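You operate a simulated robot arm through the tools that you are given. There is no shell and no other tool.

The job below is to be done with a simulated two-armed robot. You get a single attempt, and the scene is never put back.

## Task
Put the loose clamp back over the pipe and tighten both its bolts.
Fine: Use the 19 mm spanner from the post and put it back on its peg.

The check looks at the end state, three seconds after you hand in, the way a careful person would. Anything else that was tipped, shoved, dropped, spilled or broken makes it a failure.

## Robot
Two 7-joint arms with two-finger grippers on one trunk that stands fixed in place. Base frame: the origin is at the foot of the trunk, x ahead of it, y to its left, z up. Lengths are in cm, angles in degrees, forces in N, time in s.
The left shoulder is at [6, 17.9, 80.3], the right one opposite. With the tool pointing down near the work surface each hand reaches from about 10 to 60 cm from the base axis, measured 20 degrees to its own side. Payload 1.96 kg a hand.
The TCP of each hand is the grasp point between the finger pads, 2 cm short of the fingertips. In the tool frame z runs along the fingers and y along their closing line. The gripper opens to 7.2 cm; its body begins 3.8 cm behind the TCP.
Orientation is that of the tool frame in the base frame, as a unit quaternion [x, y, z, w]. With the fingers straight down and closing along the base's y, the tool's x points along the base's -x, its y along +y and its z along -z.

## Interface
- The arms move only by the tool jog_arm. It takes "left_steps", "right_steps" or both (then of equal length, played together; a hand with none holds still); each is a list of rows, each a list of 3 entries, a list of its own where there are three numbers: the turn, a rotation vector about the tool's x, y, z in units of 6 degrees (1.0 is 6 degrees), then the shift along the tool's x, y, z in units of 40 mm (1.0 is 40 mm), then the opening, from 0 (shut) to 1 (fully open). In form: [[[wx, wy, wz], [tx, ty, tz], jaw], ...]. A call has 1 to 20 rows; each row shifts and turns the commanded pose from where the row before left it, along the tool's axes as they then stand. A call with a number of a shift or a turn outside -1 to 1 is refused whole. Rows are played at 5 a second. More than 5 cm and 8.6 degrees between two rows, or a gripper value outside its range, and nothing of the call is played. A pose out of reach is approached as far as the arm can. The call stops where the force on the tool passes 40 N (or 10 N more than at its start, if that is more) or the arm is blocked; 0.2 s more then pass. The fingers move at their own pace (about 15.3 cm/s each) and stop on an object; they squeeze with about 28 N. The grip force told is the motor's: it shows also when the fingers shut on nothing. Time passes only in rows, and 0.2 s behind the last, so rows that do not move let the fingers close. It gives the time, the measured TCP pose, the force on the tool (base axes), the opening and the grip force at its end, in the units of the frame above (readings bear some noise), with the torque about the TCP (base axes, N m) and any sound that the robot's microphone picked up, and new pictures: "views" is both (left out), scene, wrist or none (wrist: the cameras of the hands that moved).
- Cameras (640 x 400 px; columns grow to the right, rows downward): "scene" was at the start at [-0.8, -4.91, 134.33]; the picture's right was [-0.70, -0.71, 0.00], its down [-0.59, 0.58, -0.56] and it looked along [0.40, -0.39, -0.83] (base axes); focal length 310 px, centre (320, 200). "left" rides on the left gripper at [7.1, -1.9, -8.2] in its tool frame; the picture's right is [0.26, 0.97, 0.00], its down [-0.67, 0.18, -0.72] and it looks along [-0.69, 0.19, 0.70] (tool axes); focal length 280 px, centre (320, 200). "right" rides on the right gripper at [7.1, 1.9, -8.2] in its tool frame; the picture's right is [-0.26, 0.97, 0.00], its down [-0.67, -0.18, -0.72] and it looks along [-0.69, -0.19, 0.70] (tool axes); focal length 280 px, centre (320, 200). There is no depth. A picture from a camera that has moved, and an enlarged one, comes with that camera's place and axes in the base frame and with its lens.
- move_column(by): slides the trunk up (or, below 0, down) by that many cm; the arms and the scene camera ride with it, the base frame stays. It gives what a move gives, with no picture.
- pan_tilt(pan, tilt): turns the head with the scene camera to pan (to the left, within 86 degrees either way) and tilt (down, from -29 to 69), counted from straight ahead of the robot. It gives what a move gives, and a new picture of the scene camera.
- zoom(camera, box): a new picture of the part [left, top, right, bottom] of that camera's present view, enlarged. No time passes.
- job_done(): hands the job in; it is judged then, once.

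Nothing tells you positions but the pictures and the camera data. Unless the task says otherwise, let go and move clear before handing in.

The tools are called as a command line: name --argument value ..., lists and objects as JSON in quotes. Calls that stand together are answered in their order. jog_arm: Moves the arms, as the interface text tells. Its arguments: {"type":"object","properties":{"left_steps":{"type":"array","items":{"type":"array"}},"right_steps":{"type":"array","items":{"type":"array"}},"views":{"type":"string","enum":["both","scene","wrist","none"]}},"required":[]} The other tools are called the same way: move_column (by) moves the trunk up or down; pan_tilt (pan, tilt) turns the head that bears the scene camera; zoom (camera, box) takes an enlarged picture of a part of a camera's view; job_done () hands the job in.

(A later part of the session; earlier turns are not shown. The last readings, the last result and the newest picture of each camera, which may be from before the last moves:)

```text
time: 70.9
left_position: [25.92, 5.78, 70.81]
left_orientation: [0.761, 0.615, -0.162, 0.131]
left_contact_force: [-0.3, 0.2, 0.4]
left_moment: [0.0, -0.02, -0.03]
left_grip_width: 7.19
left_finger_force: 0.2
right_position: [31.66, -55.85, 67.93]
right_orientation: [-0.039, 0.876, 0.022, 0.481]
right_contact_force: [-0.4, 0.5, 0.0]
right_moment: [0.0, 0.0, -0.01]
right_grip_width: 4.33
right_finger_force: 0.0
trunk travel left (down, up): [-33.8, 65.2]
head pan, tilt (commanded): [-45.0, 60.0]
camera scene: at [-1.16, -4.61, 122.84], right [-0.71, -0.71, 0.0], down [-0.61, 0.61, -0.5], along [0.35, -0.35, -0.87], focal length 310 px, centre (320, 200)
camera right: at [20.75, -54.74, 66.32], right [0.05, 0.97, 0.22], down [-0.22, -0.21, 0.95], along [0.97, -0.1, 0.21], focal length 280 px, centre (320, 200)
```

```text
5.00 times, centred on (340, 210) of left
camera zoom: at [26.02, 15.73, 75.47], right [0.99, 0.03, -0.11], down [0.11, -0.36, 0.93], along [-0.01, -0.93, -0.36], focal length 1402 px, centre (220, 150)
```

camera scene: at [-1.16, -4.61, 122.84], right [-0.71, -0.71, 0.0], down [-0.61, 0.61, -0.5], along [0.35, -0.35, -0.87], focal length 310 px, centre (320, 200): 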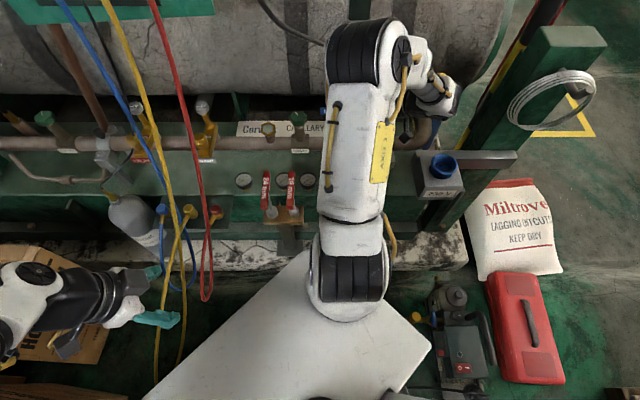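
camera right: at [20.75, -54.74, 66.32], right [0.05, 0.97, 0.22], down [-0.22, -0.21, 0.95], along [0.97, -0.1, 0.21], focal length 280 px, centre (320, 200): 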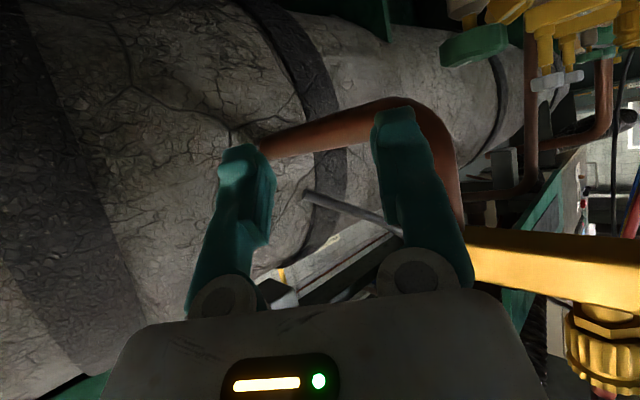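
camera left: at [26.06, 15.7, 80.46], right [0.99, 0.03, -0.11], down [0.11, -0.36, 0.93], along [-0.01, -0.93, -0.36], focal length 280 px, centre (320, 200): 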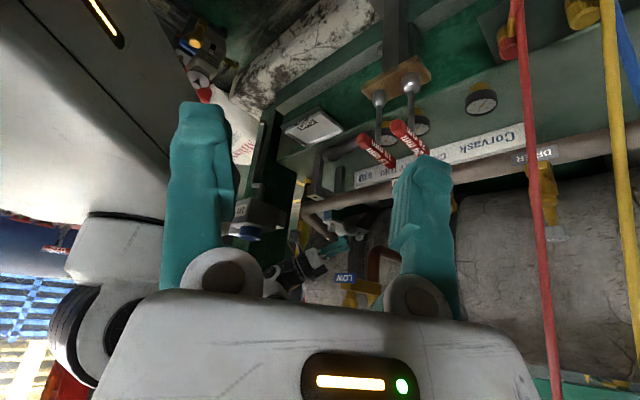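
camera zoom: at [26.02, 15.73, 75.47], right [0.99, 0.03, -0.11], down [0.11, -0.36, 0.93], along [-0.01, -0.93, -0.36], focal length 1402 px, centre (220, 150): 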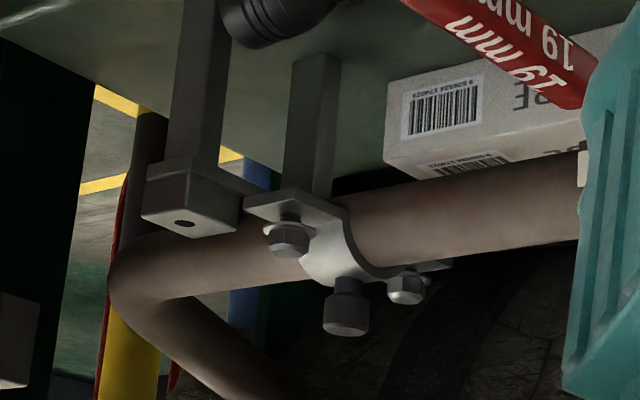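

The clamp is stable astride the pipe. Now I'll turn the right hand to point straight down (in small steps, shifted a bit right away from the LOW valve).

jog_arm --right_steps '[[[0, 0, 0], [0.41, -0.64, -0.65], 0.6], [[0, 0.97, 0], [0, 0, 0], 0.6], [[0, 0.97, 0], [0, 0, 0], 0.6], [[0, 0.97, 0], [0, 0, 0], 0.6], [[0, 0.97, 0], [0, 0, 0], 0.6], [[0, 0.97, 0], [0, 0, 0], 0.6]]' --views "both"

```text
time: 72.3
left_position: [25.91, 5.77, 70.83]
left_orientation: [0.761, 0.615, -0.162, 0.13]
left_contact_force: [-0.8, -0.7, 0.8]
left_moment: [0.02, 0.01, 0.03]
left_grip_width: 7.19
left_finger_force: 0.1
right_position: [28.9, -58.59, 67.92]
right_orientation: [-0.042, 0.969, 0.011, 0.244]
right_contact_force: [0.4, -0.7, 0.7]
right_moment: [0.0, 0.02, 0.0]
right_grip_width: 4.29
right_finger_force: 0.1
trunk travel left (down, up): [-33.8, 65.2]
head pan, tilt (commanded): [-45.0, 60.0]
camera scene: at [-1.14, -4.62, 122.84], right [-0.71, -0.71, 0.0], down [-0.61, 0.61, -0.5], along [0.35, -0.35, -0.87], focal length 310 px, centre (320, 200)
camera right: at [18.52, -57.53, 71.71], right [0.14, 0.98, 0.13], down [0.27, -0.16, 0.95], along [0.95, -0.1, -0.29], focal length 280 px, centre (320, 200)
```

scene: 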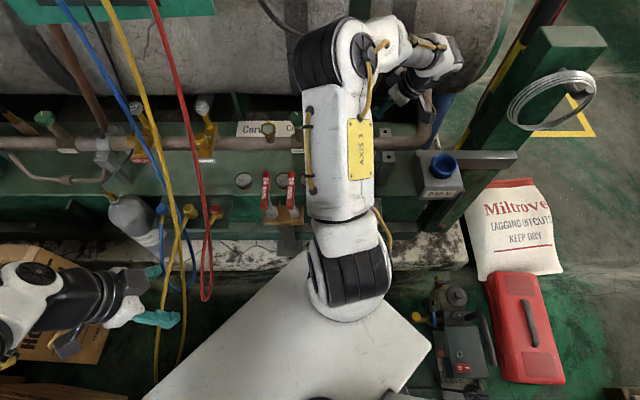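
right: 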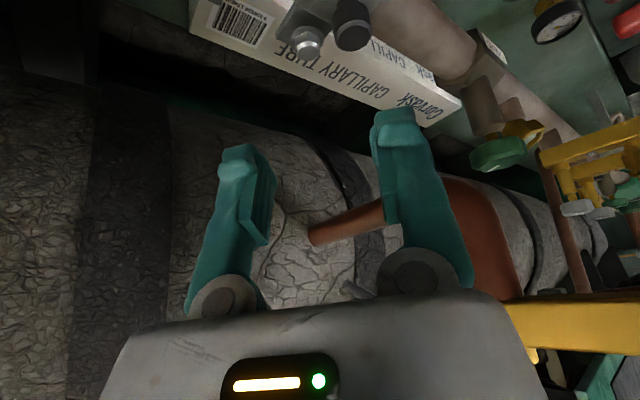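

jog_arm --right_steps '[[[0, 0.97, 0], [0, 0, 0], 0.6], [[0, 0.97, 0], [0, 0, 0], 0.6], [[0, 0.97, 0], [0, 0, 0], 0.6], [[0, 0.97, 0], [0, 0, 0], 0.6], [[0, 0.8, 0], [0, 0, 0], 0.6]]' --views "both"

```text
time: 73.5
left_position: [25.94, 5.78, 70.81]
left_orientation: [0.761, 0.614, -0.163, 0.13]
left_contact_force: [0.2, 0.6, 0.3]
left_moment: [0.0, 0.04, -0.05]
left_grip_width: 7.2
left_finger_force: 0.1
right_position: [28.75, -58.62, 67.93]
right_orientation: [-0.044, 0.999, 0.001, 0.001]
right_contact_force: [-0.4, -0.4, 0.6]
right_moment: [0.02, 0.0, 0.0]
right_grip_width: 4.31
right_finger_force: 0.1
trunk travel left (down, up): [-33.8, 65.2]
head pan, tilt (commanded): [-45.0, 60.0]
camera scene: at [-1.13, -4.63, 122.85], right [-0.71, -0.71, 0.0], down [-0.61, 0.61, -0.5], along [0.35, -0.35, -0.87], focal length 310 px, centre (320, 200)
camera right: at [21.47, -57.25, 76.04], right [0.17, 0.98, 0.0], down [0.69, -0.12, 0.72], along [0.71, -0.12, -0.7], focal length 280 px, centre (320, 200)
```

scene: 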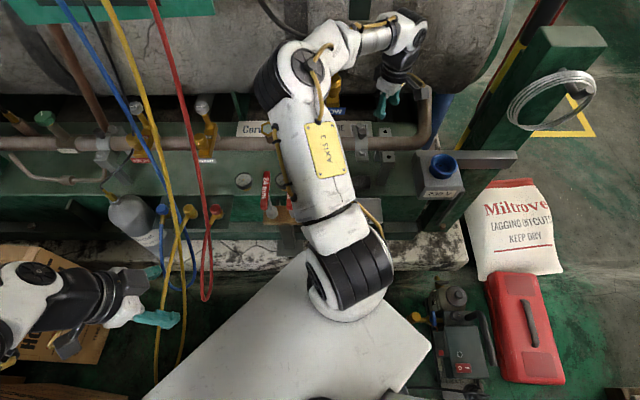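
right: 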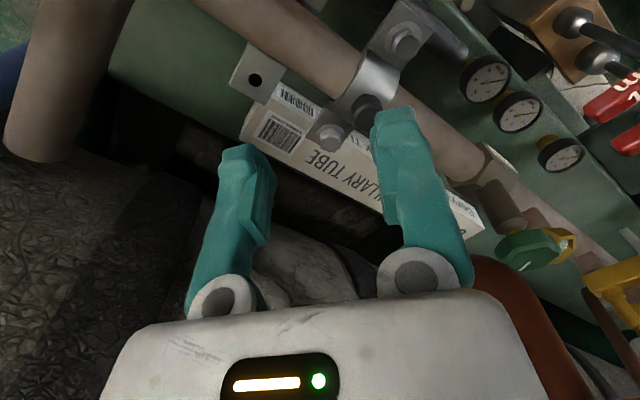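

Now the hand points straight down and I can see the clamp, the rear lug hole and knob. Zooming to measure.

zoom --camera "right" --box '[220, 0, 480, 160]'

```text
2.46 times, centred on (350, 80) of right
camera zoom: at [21.47, -57.25, 76.04], right [0.17, 0.98, 0.0], down [0.69, -0.12, 0.72], along [0.71, -0.12, -0.7], focal length 690 px, centre (246, 495)
```

zoom: 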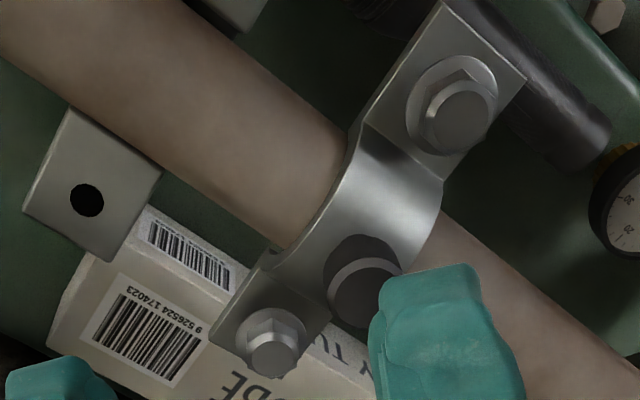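

Measured: bolt A at (n 57.5, t -16.6), bolt B (66.9, -16.0), knob (62.0, -16.4); rear lug hole at (67.0, -24.0) — spacing matches. Now yaw the hand to face the machine squarely.

jog_arm --right_steps '[[[0, 0, 0.926], [0, 0, 0], 0.6], [[0, 0, 0.926], [0, 0, 0], 0.6], [[0, 0, 0.926], [0, 0, 0], 0.6], [[0, 0, 0.926], [0, 0, 0], 0.6], [[0, 0, 0.926], [0, 0, 0], 0.6], [[0, 0, 0.926], [0, 0, 0], 0.6], [[0, 0, 0.926], [0, 0, 0], 0.6], [[0, 0, 0.926], [0, 0, 0], 0.6], [[0, 0, 0.926], [0, 0, 0], 0.6]]' --views "both"

```text
time: 75.5
left_position: [25.87, 5.81, 70.87]
left_orientation: [0.762, 0.614, -0.161, 0.131]
left_contact_force: [-0.7, -0.5, 0.3]
left_moment: [-0.01, 0.0, 0.01]
left_grip_width: 7.18
left_finger_force: 0.0
right_position: [28.87, -58.73, 67.85]
right_orientation: [0.383, 0.924, 0.002, 0.002]
right_contact_force: [0.2, -1.1, -0.5]
right_moment: [-0.02, 0.0, 0.04]
right_grip_width: 4.32
right_finger_force: 0.1
trunk travel left (down, up): [-33.8, 65.2]
head pan, tilt (commanded): [-45.0, 60.0]
camera scene: at [-1.15, -4.63, 122.84], right [-0.71, -0.71, 0.0], down [-0.61, 0.61, -0.5], along [0.35, -0.35, -0.87], focal length 310 px, centre (320, 200)
camera right: at [25.05, -52.18, 76.08], right [0.87, 0.5, 0.01], down [0.34, -0.61, 0.72], along [0.36, -0.62, -0.7], focal length 280 px, centre (320, 200)
```

scene: 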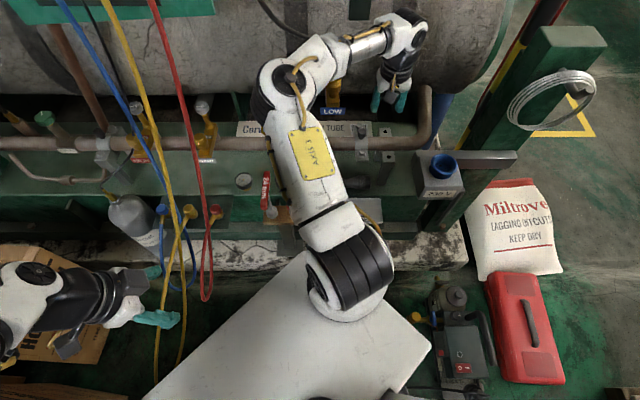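
right: 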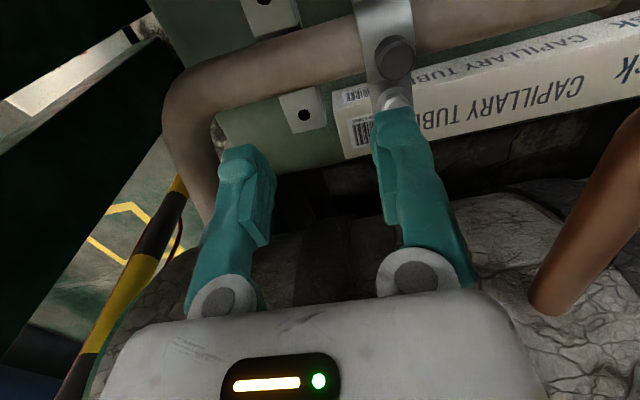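

jog_arm --right_steps '[[[0, 0, 0], [0, 0.58, 0], 0.6], [[0, 0, 0], [0, 0.58, 0], 0.6], [[0, 0, 0], [0, 0, 0.7], 0.6], [[0, 0, 0], [0, 0, 0.7], 0.6]]' --views "wrist"

zoom --camera "right" --box '[180, 40, 480, 220]'

```text
time: 76.5
left_position: [25.72, 5.89, 71.11]
left_orientation: [0.761, 0.614, -0.161, 0.132]
left_contact_force: [-0.1, 0.8, 0.1]
left_moment: [0.01, -0.03, 0.02]
left_grip_width: 7.19
left_finger_force: 0.0
right_position: [32.01, -55.29, 63.15]
right_orientation: [0.383, 0.924, 0.0, 0.007]
right_contact_force: [-0.6, 0.2, -0.3]
right_moment: [-0.02, -0.03, 0.01]
right_grip_width: 4.34
right_finger_force: 0.0
trunk travel left (down, up): [-33.8, 65.2]
head pan, tilt (commanded): [-45.0, 60.0]
camera right: at [28.13, -48.76, 71.17], right [0.87, 0.5, 0.01], down [0.34, -0.6, 0.72], along [0.36, -0.63, -0.69], focal length 280 px, centre (320, 200)
```

right: 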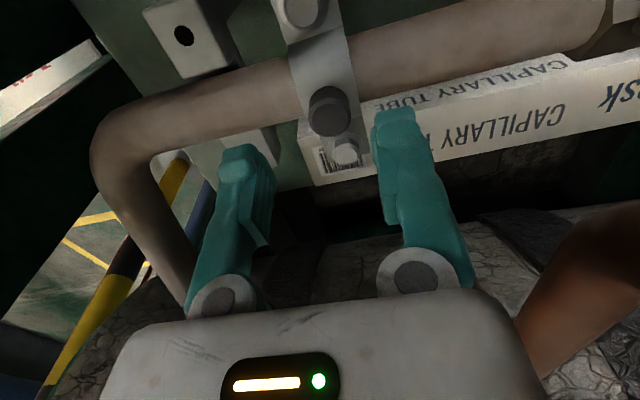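

```text
2.13 times, centred on (330, 130) of right
camera zoom: at [28.13, -48.76, 71.17], right [0.87, 0.5, 0.01], down [0.34, -0.6, 0.72], along [0.36, -0.63, -0.69], focal length 598 px, centre (299, 349)
```

zoom: 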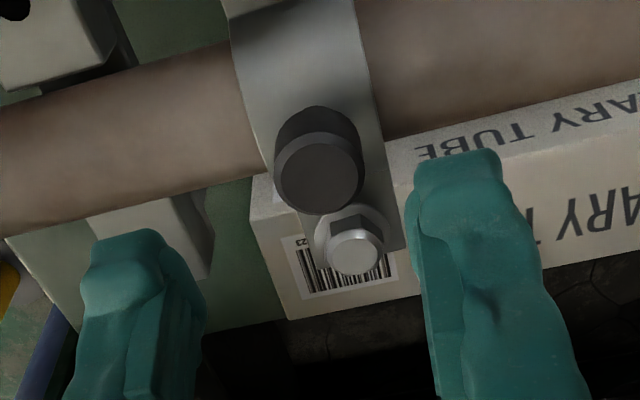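

The hand is 0.9 cm higher than commanded — something may be touching the upper arm. Checking the arm near the LOW valve.

pan_tilt --pan -48 --tilt 50

zoom --camera "scene" --box '[200, 60, 440, 240]'

zoom --camera "left" --box '[240, 160, 480, 320]'

```text
time: 77.2
left_position: [25.52, 5.97, 70.95]
left_orientation: [0.762, 0.613, -0.161, 0.133]
left_contact_force: [0.2, -0.2, -0.2]
left_moment: [0.03, 0.0, -0.01]
left_grip_width: 7.23
left_finger_force: 0.0
right_position: [31.76, -55.11, 62.89]
right_orientation: [0.383, 0.924, -0.001, 0.006]
right_contact_force: [0.5, 0.5, 0.9]
right_moment: [-0.01, 0.0, -0.01]
right_grip_width: 4.33
right_finger_force: 0.0
trunk travel left (down, up): [-33.8, 65.2]
head pan, tilt (commanded): [-48.0, 50.0]
camera scene: at [-1.35, -5.22, 124.14], right [-0.74, -0.67, 0.0], down [-0.51, 0.57, -0.65], along [0.43, -0.48, -0.76], focal length 310 px, centre (320, 200)
```

scene: 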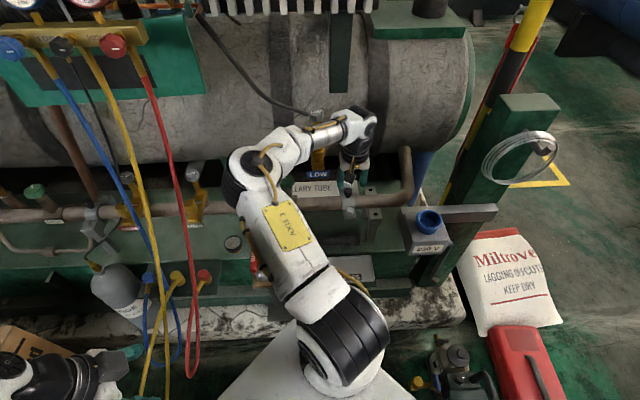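

```text
2.22 times, centred on (320, 150) of scene
camera zoom: at [-1.35, -5.22, 124.14], right [-0.74, -0.67, 0.0], down [-0.51, 0.57, -0.65], along [0.43, -0.48, -0.76], focal length 689 px, centre (320, 311)
```

zoom: 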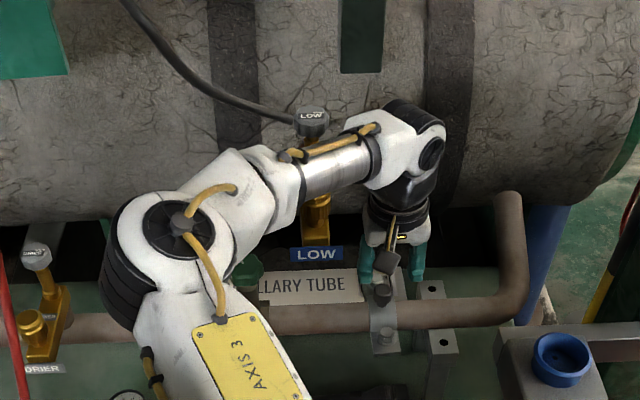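

```text
2.50 times, centred on (360, 240) of left
camera zoom: at [25.67, 15.94, 75.59], right [0.99, 0.03, -0.1], down [0.11, -0.35, 0.93], along [-0.01, -0.94, -0.35], focal length 701 px, centre (220, 100)
```

zoom: 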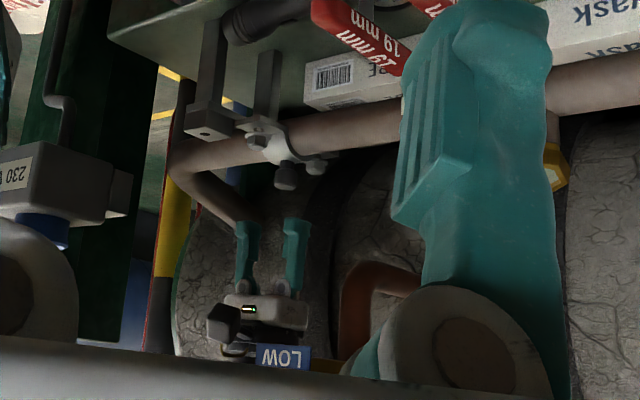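

The forearm is crossing the LOW valve and leaning on it. I'll retreat to the last clean pose, then raise the trunk so that the arm comes in from above instead.

jog_arm --right_steps '[[[0, 0, 0], [0, 0, -0.7], 0.6], [[0, 0, 0], [0, -0.4, -0.7], 0.6], [[0, 0, 0], [0, -0.6, -0.3], 0.6]]' --views "none"

move_column --by 6

zoom --camera "scene" --box '[200, 60, 440, 240]'

```text
time: 78.0
left_position: [25.93, 5.78, 70.85]
left_orientation: [0.761, 0.614, -0.162, 0.131]
left_contact_force: [0.1, -1.3, -0.6]
left_moment: [0.0, -0.01, 0.0]
left_grip_width: 7.2
left_finger_force: 0.0
right_position: [29.35, -58.01, 69.03]
right_orientation: [0.382, 0.924, 0.003, 0.002]
right_contact_force: [-0.3, 0.3, 0.2]
right_moment: [0.0, 0.0, -0.01]
right_grip_width: 4.32
right_finger_force: 0.0
trunk travel left (down, up): [-33.8, 65.2]
head pan, tilt (commanded): [-48.0, 50.0]
```

```text
time: 79.0
left_position: [25.83, 5.78, 76.85]
left_orientation: [0.762, 0.614, -0.162, 0.13]
left_contact_force: [0.2, 0.6, 0.2]
left_moment: [-0.01, -0.02, 0.0]
left_grip_width: 7.2
left_finger_force: 0.0
right_position: [29.27, -58.11, 75.12]
right_orientation: [0.382, 0.924, 0.002, 0.002]
right_contact_force: [0.2, -0.9, -0.4]
right_moment: [0.04, -0.01, 0.0]
right_grip_width: 4.33
right_finger_force: 0.1
trunk travel left (down, up): [-39.8, 59.2]
head pan, tilt (commanded): [-48.0, 50.0]
```

```text
2.22 times, centred on (320, 150) of scene
camera zoom: at [-0.69, -5.65, 130.1], right [-0.74, -0.67, 0.0], down [-0.51, 0.57, -0.64], along [0.43, -0.48, -0.77], focal length 689 px, centre (320, 311)
```

zoom: 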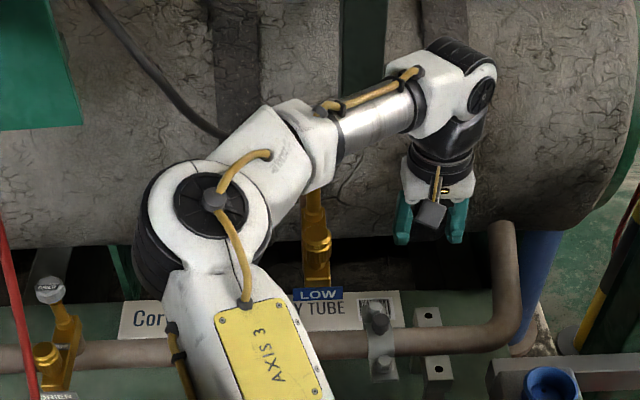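

move_column --by 20

jog_arm --right_steps '[[[0, 0, 0], [0, 0, 0.8], 0.6], [[0, 0, 0], [0, 0, 0.8], 0.6], [[0, 0, 0], [0, 0, 0.8], 0.6], [[0, 0, 0], [0, 0, 0.8], 0.6], [[0, 0, 0], [0, 0, 0.8], 0.6]]' --views "both"

```text
time: 81.0
left_position: [26.15, 5.56, 96.17]
left_orientation: [0.761, 0.615, -0.161, 0.129]
left_contact_force: [-0.7, -0.2, -0.3]
left_moment: [-0.02, 0.01, -0.03]
left_grip_width: 7.2
left_finger_force: 0.1
right_position: [29.24, -58.03, 93.81]
right_orientation: [0.382, 0.924, 0.008, -0.003]
right_contact_force: [1.2, -4.3, -8.3]
right_moment: [0.5, 0.43, -0.12]
right_grip_width: 4.31
right_finger_force: 0.1
trunk travel left (down, up): [-59.1, 39.9]
head pan, tilt (commanded): [-48.0, 50.0]
stopped: the force on the tool passed its limit at 55 N (the readings are from after the stop); the commanded pose is now the measured one
```

```text
time: 82.2
left_position: [25.93, 5.67, 96.2]
left_orientation: [0.761, 0.614, -0.162, 0.13]
left_contact_force: [-0.5, 0.3, 0.0]
left_moment: [-0.01, -0.01, 0.01]
left_grip_width: 7.21
left_finger_force: 0.0
right_position: [29.02, -57.65, 77.9]
right_orientation: [0.383, 0.924, 0.007, -0.003]
right_contact_force: [-0.2, 0.5, -0.7]
right_moment: [0.0, 0.01, -0.03]
right_grip_width: 4.32
right_finger_force: 0.1
trunk travel left (down, up): [-59.1, 39.9]
head pan, tilt (commanded): [-48.0, 50.0]
camera scene: at [-0.68, -5.69, 149.36], right [-0.74, -0.67, 0.0], down [-0.51, 0.57, -0.64], along [0.43, -0.48, -0.77], focal length 310 px, centre (320, 200)
camera right: at [25.3, -51.28, 86.18], right [0.87, 0.5, 0.01], down [0.35, -0.62, 0.71], along [0.36, -0.61, -0.71], focal length 280 px, centre (320, 200)
```

scene: 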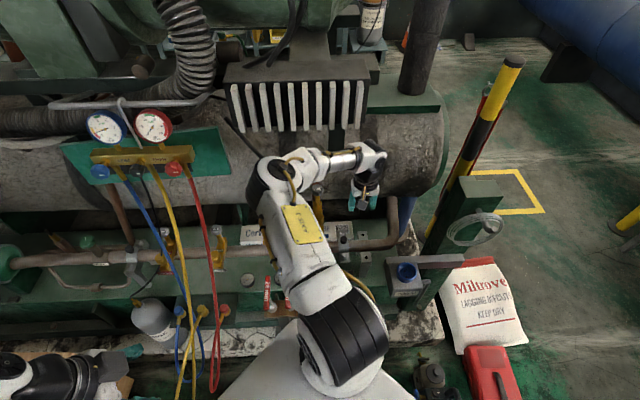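
right: 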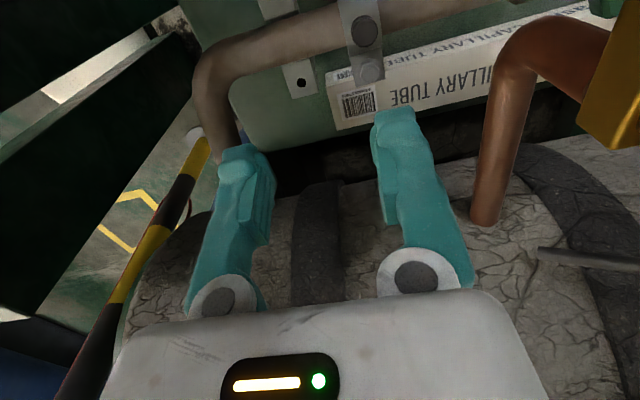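

The trunk stop was the hand touching the overhead finned unit; it's clear again now. I'll alternate lowering the hand and raising the trunk, so the arm reaches down more steeply and stays off the LOW valve.

jog_arm --right_steps '[[[0, 0, 0], [0, 0, 0.8], 0.6], [[0, 0, 0], [0, 0, 0.8], 0.6], [[0, 0, 0], [0, 0, 0.8], 0.6], [[0, 0, 0], [0, 0, 0.6], 0.6]]' --views "none"

move_column --by 14

jog_arm --right_steps '[[[0, 0, 0], [0, 0, 0.8], 0.6], [[0, 0, 0], [0, 0, 0.8], 0.6], [[0, 0, 0], [0, 0, 0.8], 0.6], [[0, 0, 0], [0, 0, 0.8], 0.6]]' --views "both"

```text
time: 83.2
left_position: [25.87, 5.8, 96.18]
left_orientation: [0.762, 0.614, -0.162, 0.13]
left_contact_force: [-0.8, -0.5, -0.1]
left_moment: [0.03, 0.01, 0.02]
left_grip_width: 7.21
left_finger_force: 0.0
right_position: [29.14, -57.4, 65.9]
right_orientation: [0.382, 0.924, 0.007, -0.004]
right_contact_force: [-0.7, -0.4, -0.1]
right_moment: [0.02, 0.0, -0.01]
right_grip_width: 4.33
right_finger_force: 0.0
trunk travel left (down, up): [-59.1, 39.9]
head pan, tilt (commanded): [-48.0, 50.0]
```

```text
time: 84.8
left_position: [25.96, 5.67, 110.06]
left_orientation: [0.761, 0.615, -0.162, 0.13]
left_contact_force: [1.4, -0.1, -0.8]
left_moment: [0.0, 0.0, -0.02]
left_grip_width: 7.17
left_finger_force: 0.0
right_position: [29.15, -57.47, 80.01]
right_orientation: [0.382, 0.924, 0.006, -0.003]
right_contact_force: [0.1, -0.5, -0.1]
right_moment: [0.02, 0.0, 0.0]
right_grip_width: 4.33
right_finger_force: 0.1
trunk travel left (down, up): [-73.1, 25.9]
head pan, tilt (commanded): [-48.0, 50.0]
```

```text
time: 85.8
left_position: [25.9, 5.66, 110.29]
left_orientation: [0.761, 0.615, -0.161, 0.13]
left_contact_force: [-0.6, 0.2, 0.0]
left_moment: [-0.01, -0.03, 0.01]
left_grip_width: 7.21
left_finger_force: 0.0
right_position: [29.21, -57.16, 67.24]
right_orientation: [0.382, 0.924, 0.007, -0.004]
right_contact_force: [-0.6, 0.2, 0.7]
right_moment: [-0.03, 0.0, 0.0]
right_grip_width: 4.31
right_finger_force: 0.0
trunk travel left (down, up): [-73.1, 25.9]
head pan, tilt (commanded): [-48.0, 50.0]
camera scene: at [-0.73, -5.73, 163.36], right [-0.74, -0.67, 0.0], down [-0.51, 0.57, -0.64], along [0.43, -0.48, -0.77], focal length 310 px, centre (320, 200)
camera right: at [25.33, -50.84, 75.42], right [0.87, 0.5, 0.01], down [0.35, -0.62, 0.7], along [0.36, -0.61, -0.71], focal length 280 px, centre (320, 200)
```

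scene: 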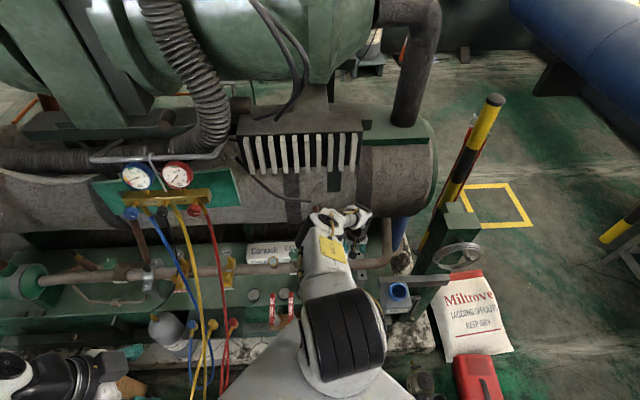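
right: 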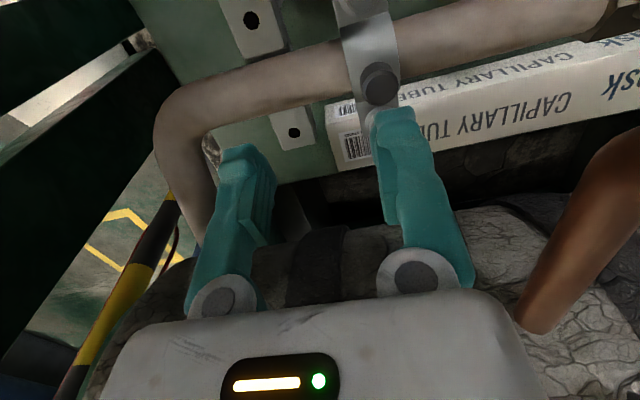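

zoom --camera "scene" --box '[240, 180, 420, 300]'

zoom --camera "right" --box '[200, 0, 480, 180]'

```text
3.33 times, centred on (330, 240) of scene
camera zoom: at [-0.73, -5.73, 163.36], right [-0.74, -0.67, 0.0], down [-0.51, 0.57, -0.64], along [0.43, -0.48, -0.77], focal length 1034 px, centre (287, 67)
```

zoom: 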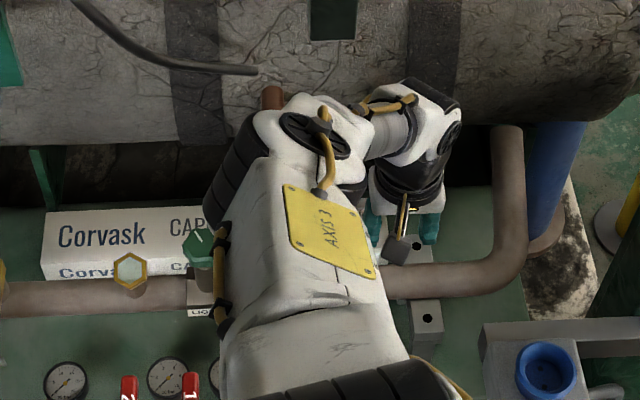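

```text
2.22 times, centred on (340, 90) of right
camera zoom: at [25.33, -50.84, 75.42], right [0.87, 0.5, 0.01], down [0.35, -0.62, 0.7], along [0.36, -0.61, -0.71], focal length 623 px, centre (276, 444)
```

zoom: 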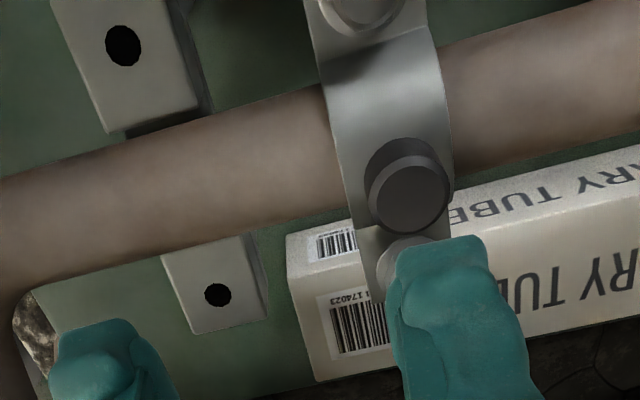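

Both lug holes are visible: front (57.6, -24.0), rear (67.3, -24.1); knob at (62.3, -16.2). Moving over the knob and down, checking tracking.

jog_arm --right_steps '[[[0, 0, 0], [-0.27, 0.87, 0], 0.6], [[0, 0, 0], [0, 0, 0.6], 0.6], [[0, 0, 0], [0, 0, 0.6], 0.6]]' --views "both"

zoom --camera "right" --box '[200, 60, 480, 240]'

```text
time: 86.6
left_position: [25.91, 5.78, 110.08]
left_orientation: [0.761, 0.614, -0.162, 0.131]
left_contact_force: [0.7, -0.2, 0.4]
left_moment: [-0.04, 0.05, 0.02]
left_grip_width: 7.19
left_finger_force: 0.1
right_position: [32.09, -54.37, 62.49]
right_orientation: [0.382, 0.924, 0.008, -0.004]
right_contact_force: [1.1, -0.4, 0.4]
right_moment: [0.0, -0.04, 0.0]
right_grip_width: 4.31
right_finger_force: 0.0
right hand out of reach, approached as far as the arm can: row 3
trunk travel left (down, up): [-73.1, 25.9]
head pan, tilt (commanded): [-48.0, 50.0]
camera scene: at [-0.7, -5.6, 163.37], right [-0.74, -0.67, 0.0], down [-0.51, 0.57, -0.64], along [0.43, -0.48, -0.77], focal length 310 px, centre (320, 200)
camera right: at [28.38, -48.09, 70.72], right [0.87, 0.5, 0.01], down [0.35, -0.62, 0.71], along [0.36, -0.61, -0.71], focal length 280 px, centre (320, 200)
```

scene: 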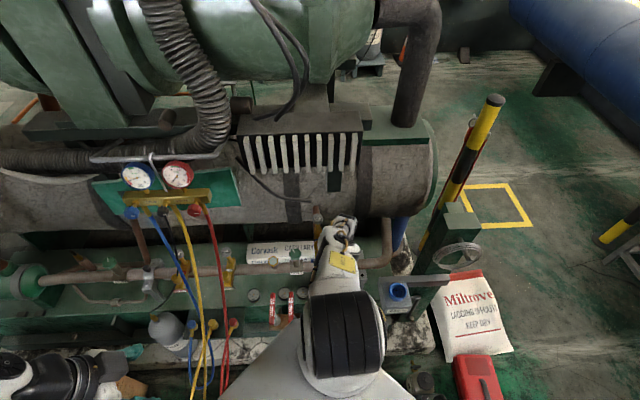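
right: 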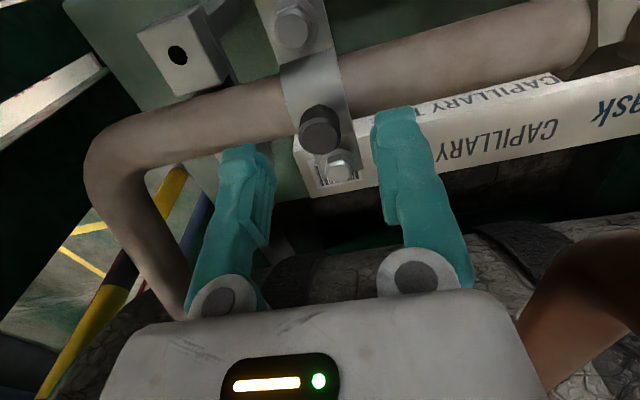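

```text
2.22 times, centred on (340, 150) of right
camera zoom: at [28.38, -48.09, 70.72], right [0.87, 0.5, 0.01], down [0.35, -0.62, 0.71], along [0.36, -0.61, -0.71], focal length 623 px, centre (276, 311)
```

zoom: 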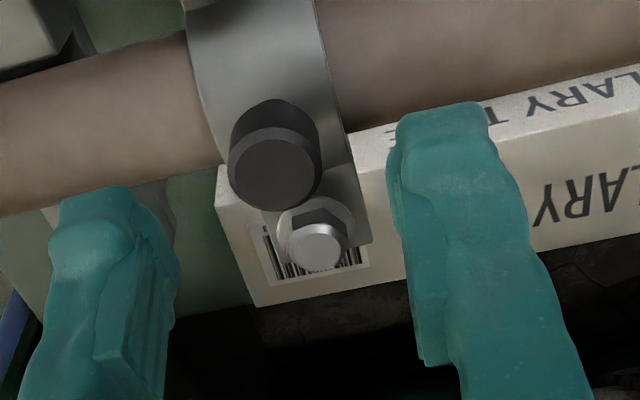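

zoom --camera "scene" --box '[260, 180, 420, 290]'

```text
3.64 times, centred on (340, 235) of scene
camera zoom: at [-0.7, -5.6, 163.37], right [-0.74, -0.67, 0.0], down [-0.51, 0.57, -0.64], along [0.43, -0.48, -0.77], focal length 1128 px, centre (247, 73)
```

zoom: 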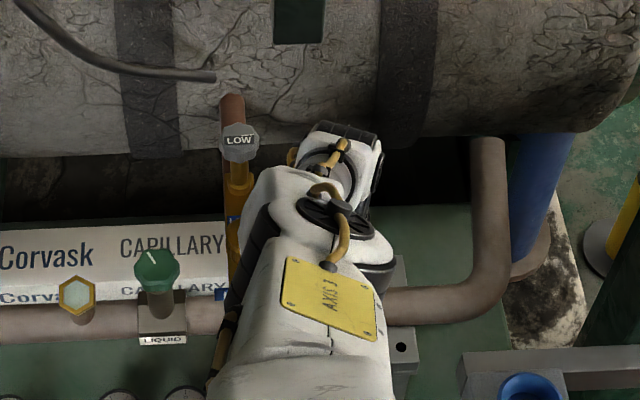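

The elbow is clear of the valve in this posture. Correcting 1 cm toward the pipe, then lowering by trunk onto the knob.

jog_arm --right_steps '[[[0, 0, 0], [-0.25, -0.06, 0], 0.6], [[0, 0, 0], [0, 0, 0], 0.6]]' --views "none"

move_column --by -3

zoom --camera "right" --box '[200, 80, 480, 260]'

```text
time: 87.2
left_position: [26.06, 5.76, 110.16]
left_orientation: [0.761, 0.615, -0.162, 0.131]
left_contact_force: [-0.1, 0.8, -0.5]
left_moment: [-0.02, 0.0, 0.0]
left_grip_width: 7.23
left_finger_force: 0.0
right_position: [32.16, -54.4, 62.5]
right_orientation: [0.382, 0.924, 0.007, -0.004]
right_contact_force: [0.2, 0.4, -0.2]
right_moment: [-0.03, 0.02, -0.01]
right_grip_width: 4.31
right_finger_force: 0.0
right hand out of reach, approached as far as the arm can: row 1
trunk travel left (down, up): [-73.1, 25.9]
head pan, tilt (commanded): [-48.0, 50.0]
```

```text
time: 88.0
left_position: [25.9, 5.77, 107.23]
left_orientation: [0.762, 0.614, -0.162, 0.131]
left_contact_force: [0.5, 0.0, 0.2]
left_moment: [0.0, -0.02, -0.02]
left_grip_width: 7.21
left_finger_force: 0.0
right_position: [32.16, -54.41, 59.52]
right_orientation: [0.382, 0.924, 0.007, -0.003]
right_contact_force: [0.1, -1.0, -0.2]
right_moment: [-0.01, -0.02, -0.02]
right_grip_width: 4.33
right_finger_force: 0.0
trunk travel left (down, up): [-70.1, 28.9]
head pan, tilt (commanded): [-48.0, 50.0]
```

```text
2.22 times, centred on (340, 170) of right
camera zoom: at [28.37, -48.12, 67.74], right [0.87, 0.5, 0.01], down [0.35, -0.62, 0.71], along [0.36, -0.61, -0.71], focal length 623 px, centre (276, 267)
```

zoom: 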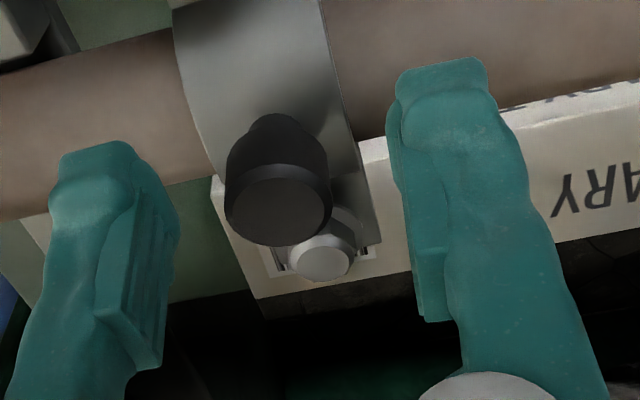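

At this trunk height the arm is at its reach limit. I'll raise the hand relative to the shoulder and lower the trunk further to regain reach.

jog_arm --right_steps '[[[0, 0, 0], [0, 0, -0.6], 0.6], [[0, 0, 0], [0, 0, -0.6], 0.6], [[0, 0, 0], [-0.25, -0.06, 0], 0.6], [[0, 0, 0], [0, 0, 0], 0.6]]' --views "none"

move_column --by -5

zoom --camera "right" --box '[200, 80, 480, 260]'

zoom --camera "scene" --box '[260, 170, 420, 290]'

```text
time: 89.0
left_position: [25.94, 5.79, 107.29]
left_orientation: [0.761, 0.614, -0.162, 0.131]
left_contact_force: [0.1, 0.1, 0.0]
left_moment: [0.0, -0.02, 0.0]
left_grip_width: 7.25
left_finger_force: 0.0
right_position: [32.65, -55.22, 64.23]
right_orientation: [0.382, 0.924, 0.007, -0.003]
right_contact_force: [-0.4, -0.5, -0.1]
right_moment: [-0.01, -0.01, 0.01]
right_grip_width: 4.31
right_finger_force: 0.1
trunk travel left (down, up): [-70.1, 28.9]
head pan, tilt (commanded): [-48.0, 50.0]
```

```text
time: 89.9
left_position: [25.85, 5.73, 102.17]
left_orientation: [0.761, 0.614, -0.162, 0.131]
left_contact_force: [-0.6, -0.5, 0.2]
left_moment: [0.02, -0.01, 0.01]
left_grip_width: 7.21
left_finger_force: 0.0
right_position: [32.68, -55.47, 59.23]
right_orientation: [0.382, 0.924, 0.008, -0.004]
right_contact_force: [-0.2, 0.0, -0.3]
right_moment: [0.02, -0.01, 0.0]
right_grip_width: 4.29
right_finger_force: 0.0
trunk travel left (down, up): [-65.1, 33.9]
head pan, tilt (commanded): [-48.0, 50.0]
```

```text
2.22 times, centred on (340, 170) of right
camera zoom: at [28.88, -49.03, 67.45], right [0.87, 0.5, 0.01], down [0.35, -0.62, 0.71], along [0.36, -0.61, -0.71], focal length 623 px, centre (276, 267)
```

zoom: 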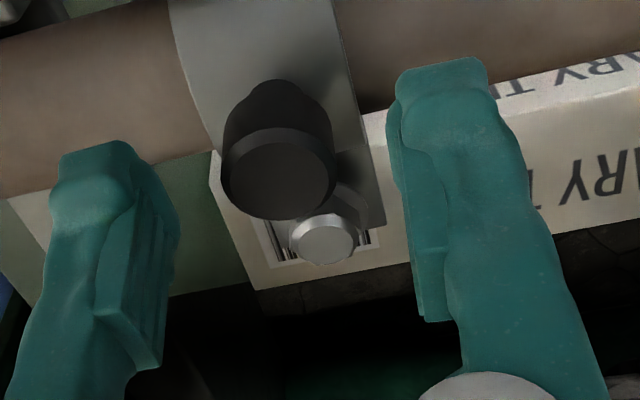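

```text
3.33 times, centred on (340, 230) of scene
camera zoom: at [-0.72, -5.63, 155.36], right [-0.74, -0.67, 0.0], down [-0.51, 0.57, -0.64], along [0.43, -0.48, -0.77], focal length 1034 px, centre (253, 100)
```

zoom: 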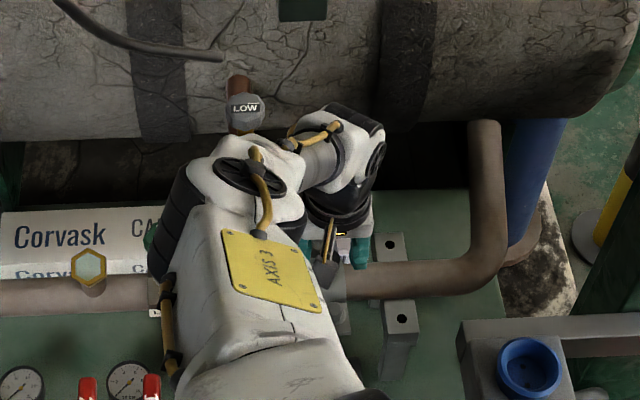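

Aligned over the knob within ~0.2 cm. Lowering the last 2.3 cm.

move_column --by -2.3

jog_arm --right_steps '[[[0, 0, 0], [0, 0, 0], 0.4], [[0, 0, 0], [0, 0, 0], 0.2], [[0, 0, 0], [0, 0, 0], 0.05], [[0, 0, 0], [0, 0, 0], 0.05]]' --views "both"

```text
time: 90.6
left_position: [25.72, 5.8, 99.99]
left_orientation: [0.762, 0.614, -0.162, 0.131]
left_contact_force: [-0.3, 1.0, -0.6]
left_moment: [-0.02, 0.0, -0.02]
left_grip_width: 7.23
left_finger_force: 0.0
right_position: [32.49, -55.46, 57.02]
right_orientation: [0.383, 0.924, 0.007, -0.003]
right_contact_force: [0.3, 0.3, -0.1]
right_moment: [0.01, 0.01, 0.01]
right_grip_width: 4.33
right_finger_force: 0.1
trunk travel left (down, up): [-62.8, 36.2]
head pan, tilt (commanded): [-48.0, 50.0]
```

```text
time: 91.6
left_position: [25.57, 5.73, 99.82]
left_orientation: [0.762, 0.613, -0.162, 0.13]
left_contact_force: [-0.7, 0.6, -0.1]
left_moment: [0.01, 0.01, -0.04]
left_grip_width: 7.22
left_finger_force: 0.1
right_position: [32.39, -55.44, 57.02]
right_orientation: [0.383, 0.924, 0.008, -0.002]
right_contact_force: [-1.4, -0.7, 1.9]
right_moment: [-0.09, 0.13, -0.01]
right_grip_width: 2.28
right_finger_force: 28.2
trunk travel left (down, up): [-62.8, 36.2]
head pan, tilt (commanded): [-48.0, 50.0]
camera scene: at [-1.12, -5.71, 153.06], right [-0.74, -0.67, 0.0], down [-0.51, 0.57, -0.64], along [0.43, -0.48, -0.77], focal length 310 px, centre (320, 200)
camera right: at [28.68, -49.09, 65.21], right [0.87, 0.5, 0.01], down [0.35, -0.62, 0.71], along [0.36, -0.61, -0.71], focal length 280 px, centre (320, 200)
```

scene: 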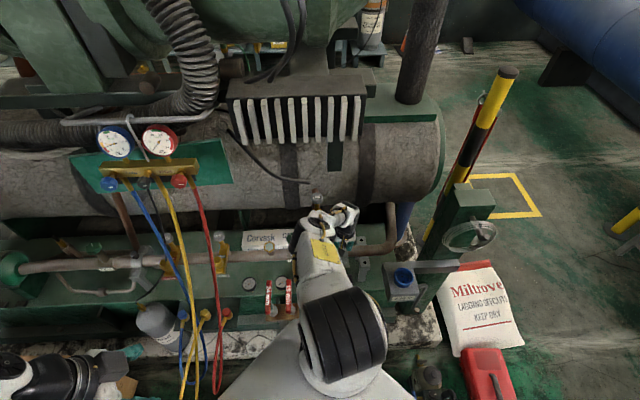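
right: 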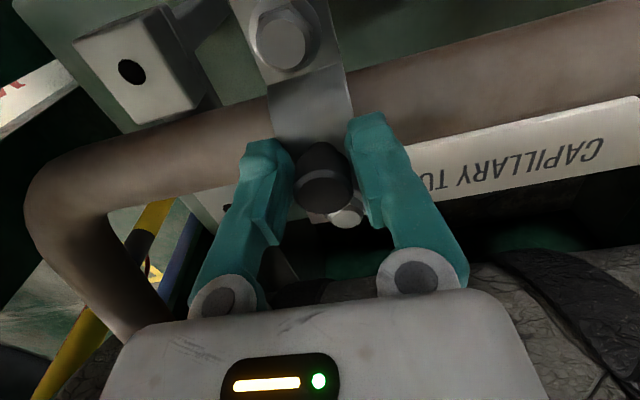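

Knob gripped from above (2.28 cm). Lifting 2.5 cm with the trunk, then turning -3.7° and sliding right 7.9 cm to the bracket.

move_column --by 2.5

jog_arm --right_steps '[[[0, 0, 0.62], [0, -0.4, 0], 0.05], [[0, 0, 0], [0, -0.7, 0], 0.05], [[0, 0, 0], [0, -0.7, 0], 0.05], [[0, 0, 0], [0, 0, 0], 0.05]]' --views "both"

zoom --camera "right" --box '[180, 0, 460, 200]'

```text
time: 92.3
left_position: [25.9, 5.73, 102.4]
left_orientation: [0.761, 0.614, -0.162, 0.13]
left_contact_force: [-0.7, -0.2, 0.4]
left_moment: [-0.01, 0.03, -0.02]
left_grip_width: 7.2
left_finger_force: 0.0
right_position: [32.7, -55.38, 59.25]
right_orientation: [0.382, 0.924, 0.007, -0.004]
right_contact_force: [0.7, -0.4, -3.5]
right_moment: [-0.02, 0.04, 0.0]
right_grip_width: 2.29
right_finger_force: 28.0
trunk travel left (down, up): [-65.3, 33.7]
head pan, tilt (commanded): [-48.0, 50.0]
```

```text
time: 93.3
left_position: [25.92, 5.73, 102.42]
left_orientation: [0.761, 0.614, -0.162, 0.131]
left_contact_force: [-0.1, 0.0, -1.2]
left_moment: [-0.02, 0.01, 0.0]
left_grip_width: 7.19
left_finger_force: 0.1
right_position: [27.41, -60.21, 59.36]
right_orientation: [0.411, 0.912, 0.007, -0.004]
right_contact_force: [-0.4, 0.8, -3.5]
right_moment: [0.02, -0.01, -0.01]
right_grip_width: 2.28
right_finger_force: 28.3
trunk travel left (down, up): [-65.3, 33.7]
head pan, tilt (commanded): [-48.0, 50.0]
camera scene: at [-0.64, -5.65, 155.56], right [-0.74, -0.67, 0.0], down [-0.51, 0.57, -0.64], along [0.43, -0.48, -0.77], focal length 310 px, centre (320, 200)
camera right: at [23.94, -53.62, 67.62], right [0.9, 0.44, 0.01], down [0.31, -0.64, 0.7], along [0.31, -0.63, -0.71], focal length 280 px, centre (320, 200)
```

scene: 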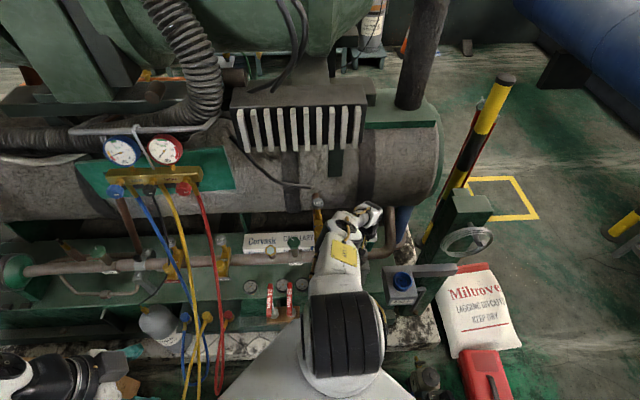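
right: 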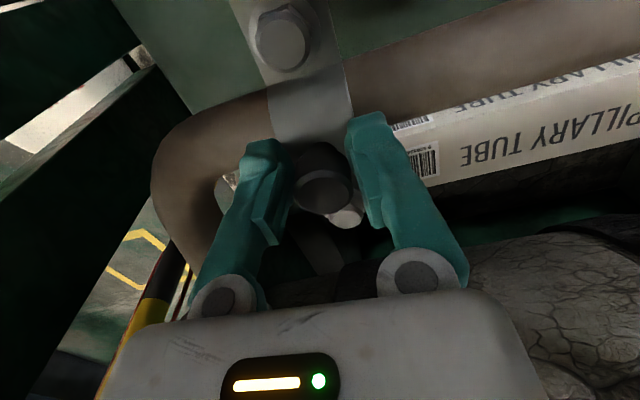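

```text
2.00 times, centred on (320, 100) of right
camera zoom: at [23.94, -53.62, 67.62], right [0.9, 0.44, 0.01], down [0.31, -0.64, 0.7], along [0.31, -0.63, -0.71], focal length 561 px, centre (320, 400)
```

zoom: 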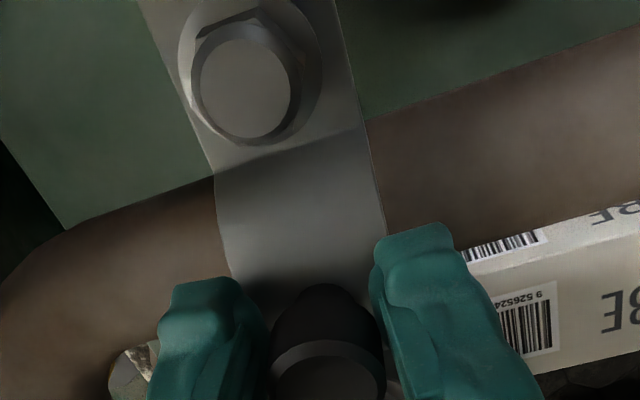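

Near the bracket now. Checking alignment from the left camera, which looks along the bracket.

zoom --camera "left" --box '[280, 90, 390, 170]'

zoom --camera "scene" --box '[310, 200, 410, 300]'

```text
5.00 times, centred on (335, 130) of left
camera zoom: at [26.08, 15.71, 106.92], right [0.99, 0.03, -0.11], down [0.11, -0.36, 0.93], along [-0.01, -0.93, -0.36], focal length 1402 px, centre (245, 550)
```

zoom: 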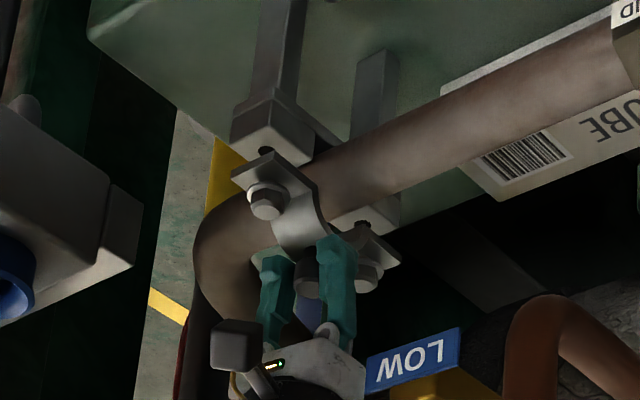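

```text
4.00 times, centred on (360, 250) of scene
camera zoom: at [-0.64, -5.65, 155.56], right [-0.74, -0.67, 0.0], down [-0.51, 0.57, -0.64], along [0.43, -0.48, -0.77], focal length 1241 px, centre (160, 0)
```

zoom: 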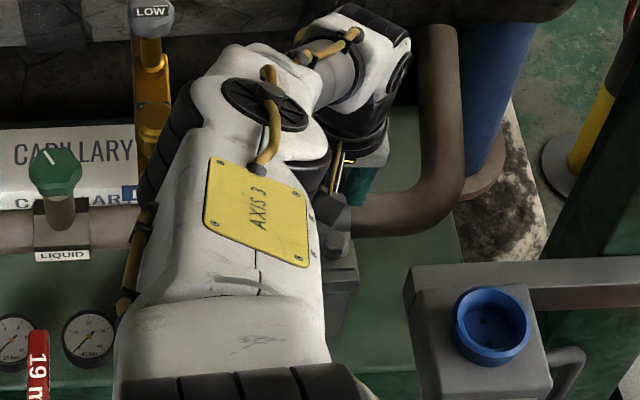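

Need about 0.8 cm more to the right; fore-aft is good. Moving and then lowering onto the lugs with force watch.

jog_arm --right_steps '[[[0, 0, 0], [0, -0.2, 0], 0.05], [[0, 0, 0], [0, 0, 0], 0.05]]' --views "none"

zoom --camera "left" --box '[300, 100, 380, 160]'

```text
time: 93.9
left_position: [25.98, 5.89, 102.33]
left_orientation: [0.762, 0.614, -0.162, 0.13]
left_contact_force: [0.0, 1.1, -0.6]
left_moment: [-0.02, -0.03, -0.02]
left_grip_width: 7.2
left_finger_force: 0.0
right_position: [26.58, -60.71, 59.29]
right_orientation: [0.411, 0.912, 0.007, -0.004]
right_contact_force: [-0.1, 0.2, -2.7]
right_moment: [-0.01, 0.0, 0.01]
right_grip_width: 2.29
right_finger_force: 28.0
trunk travel left (down, up): [-65.3, 33.7]
head pan, tilt (commanded): [-48.0, 50.0]
```

```text
6.67 times, centred on (340, 130) of left
camera zoom: at [26.06, 15.7, 106.93], right [0.99, 0.03, -0.11], down [0.11, -0.36, 0.93], along [-0.01, -0.93, -0.36], focal length 1869 px, centre (187, 667)
```

zoom: 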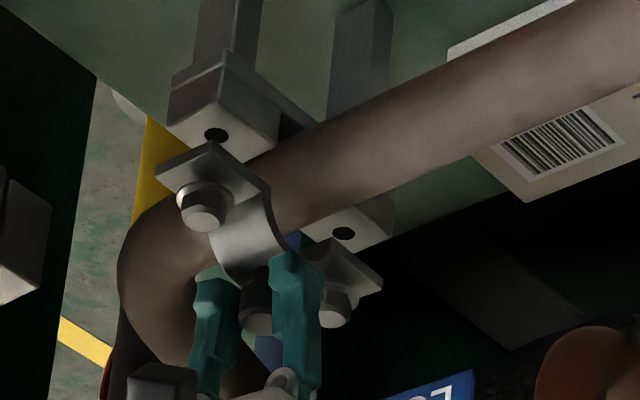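

Both bolts appear directly above their holes now. Lowering gently.

jog_arm --right_steps '[[[0, 0, 0], [0, 0, 0.25], 0.05], [[0, 0, 0], [0, 0, 0.2], 0.05]]' --views "none"

zoom --camera "left" --box '[300, 100, 380, 160]'

```text
time: 94.5
left_position: [25.95, 5.79, 102.25]
left_orientation: [0.762, 0.613, -0.163, 0.13]
left_contact_force: [0.0, -0.2, 0.7]
left_moment: [-0.04, -0.02, 0.0]
left_grip_width: 7.21
left_finger_force: 0.1
right_position: [26.7, -60.36, 57.68]
right_orientation: [0.411, 0.912, 0.006, -0.003]
right_contact_force: [7.4, -8.5, 0.3]
right_moment: [-0.41, -0.42, -0.17]
right_grip_width: 2.29
right_finger_force: 27.3
right hand out of reach, approached as far as the arm can: row 2
trunk travel left (down, up): [-65.3, 33.7]
head pan, tilt (commanded): [-48.0, 50.0]
```

```text
6.67 times, centred on (340, 130) of left
camera zoom: at [26.1, 15.65, 106.94], right [0.99, 0.03, -0.11], down [0.11, -0.36, 0.93], along [-0.01, -0.93, -0.36], focal length 1869 px, centre (187, 667)
```

zoom: 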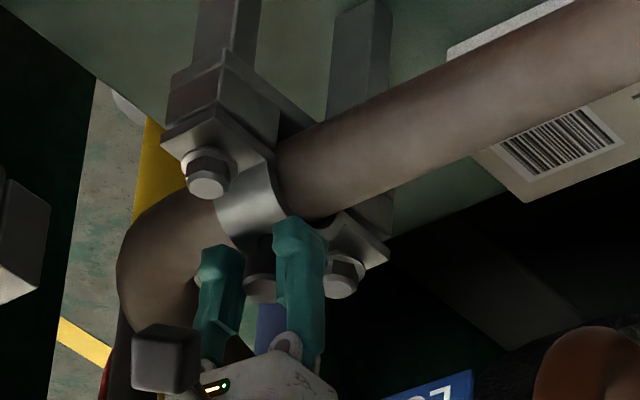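

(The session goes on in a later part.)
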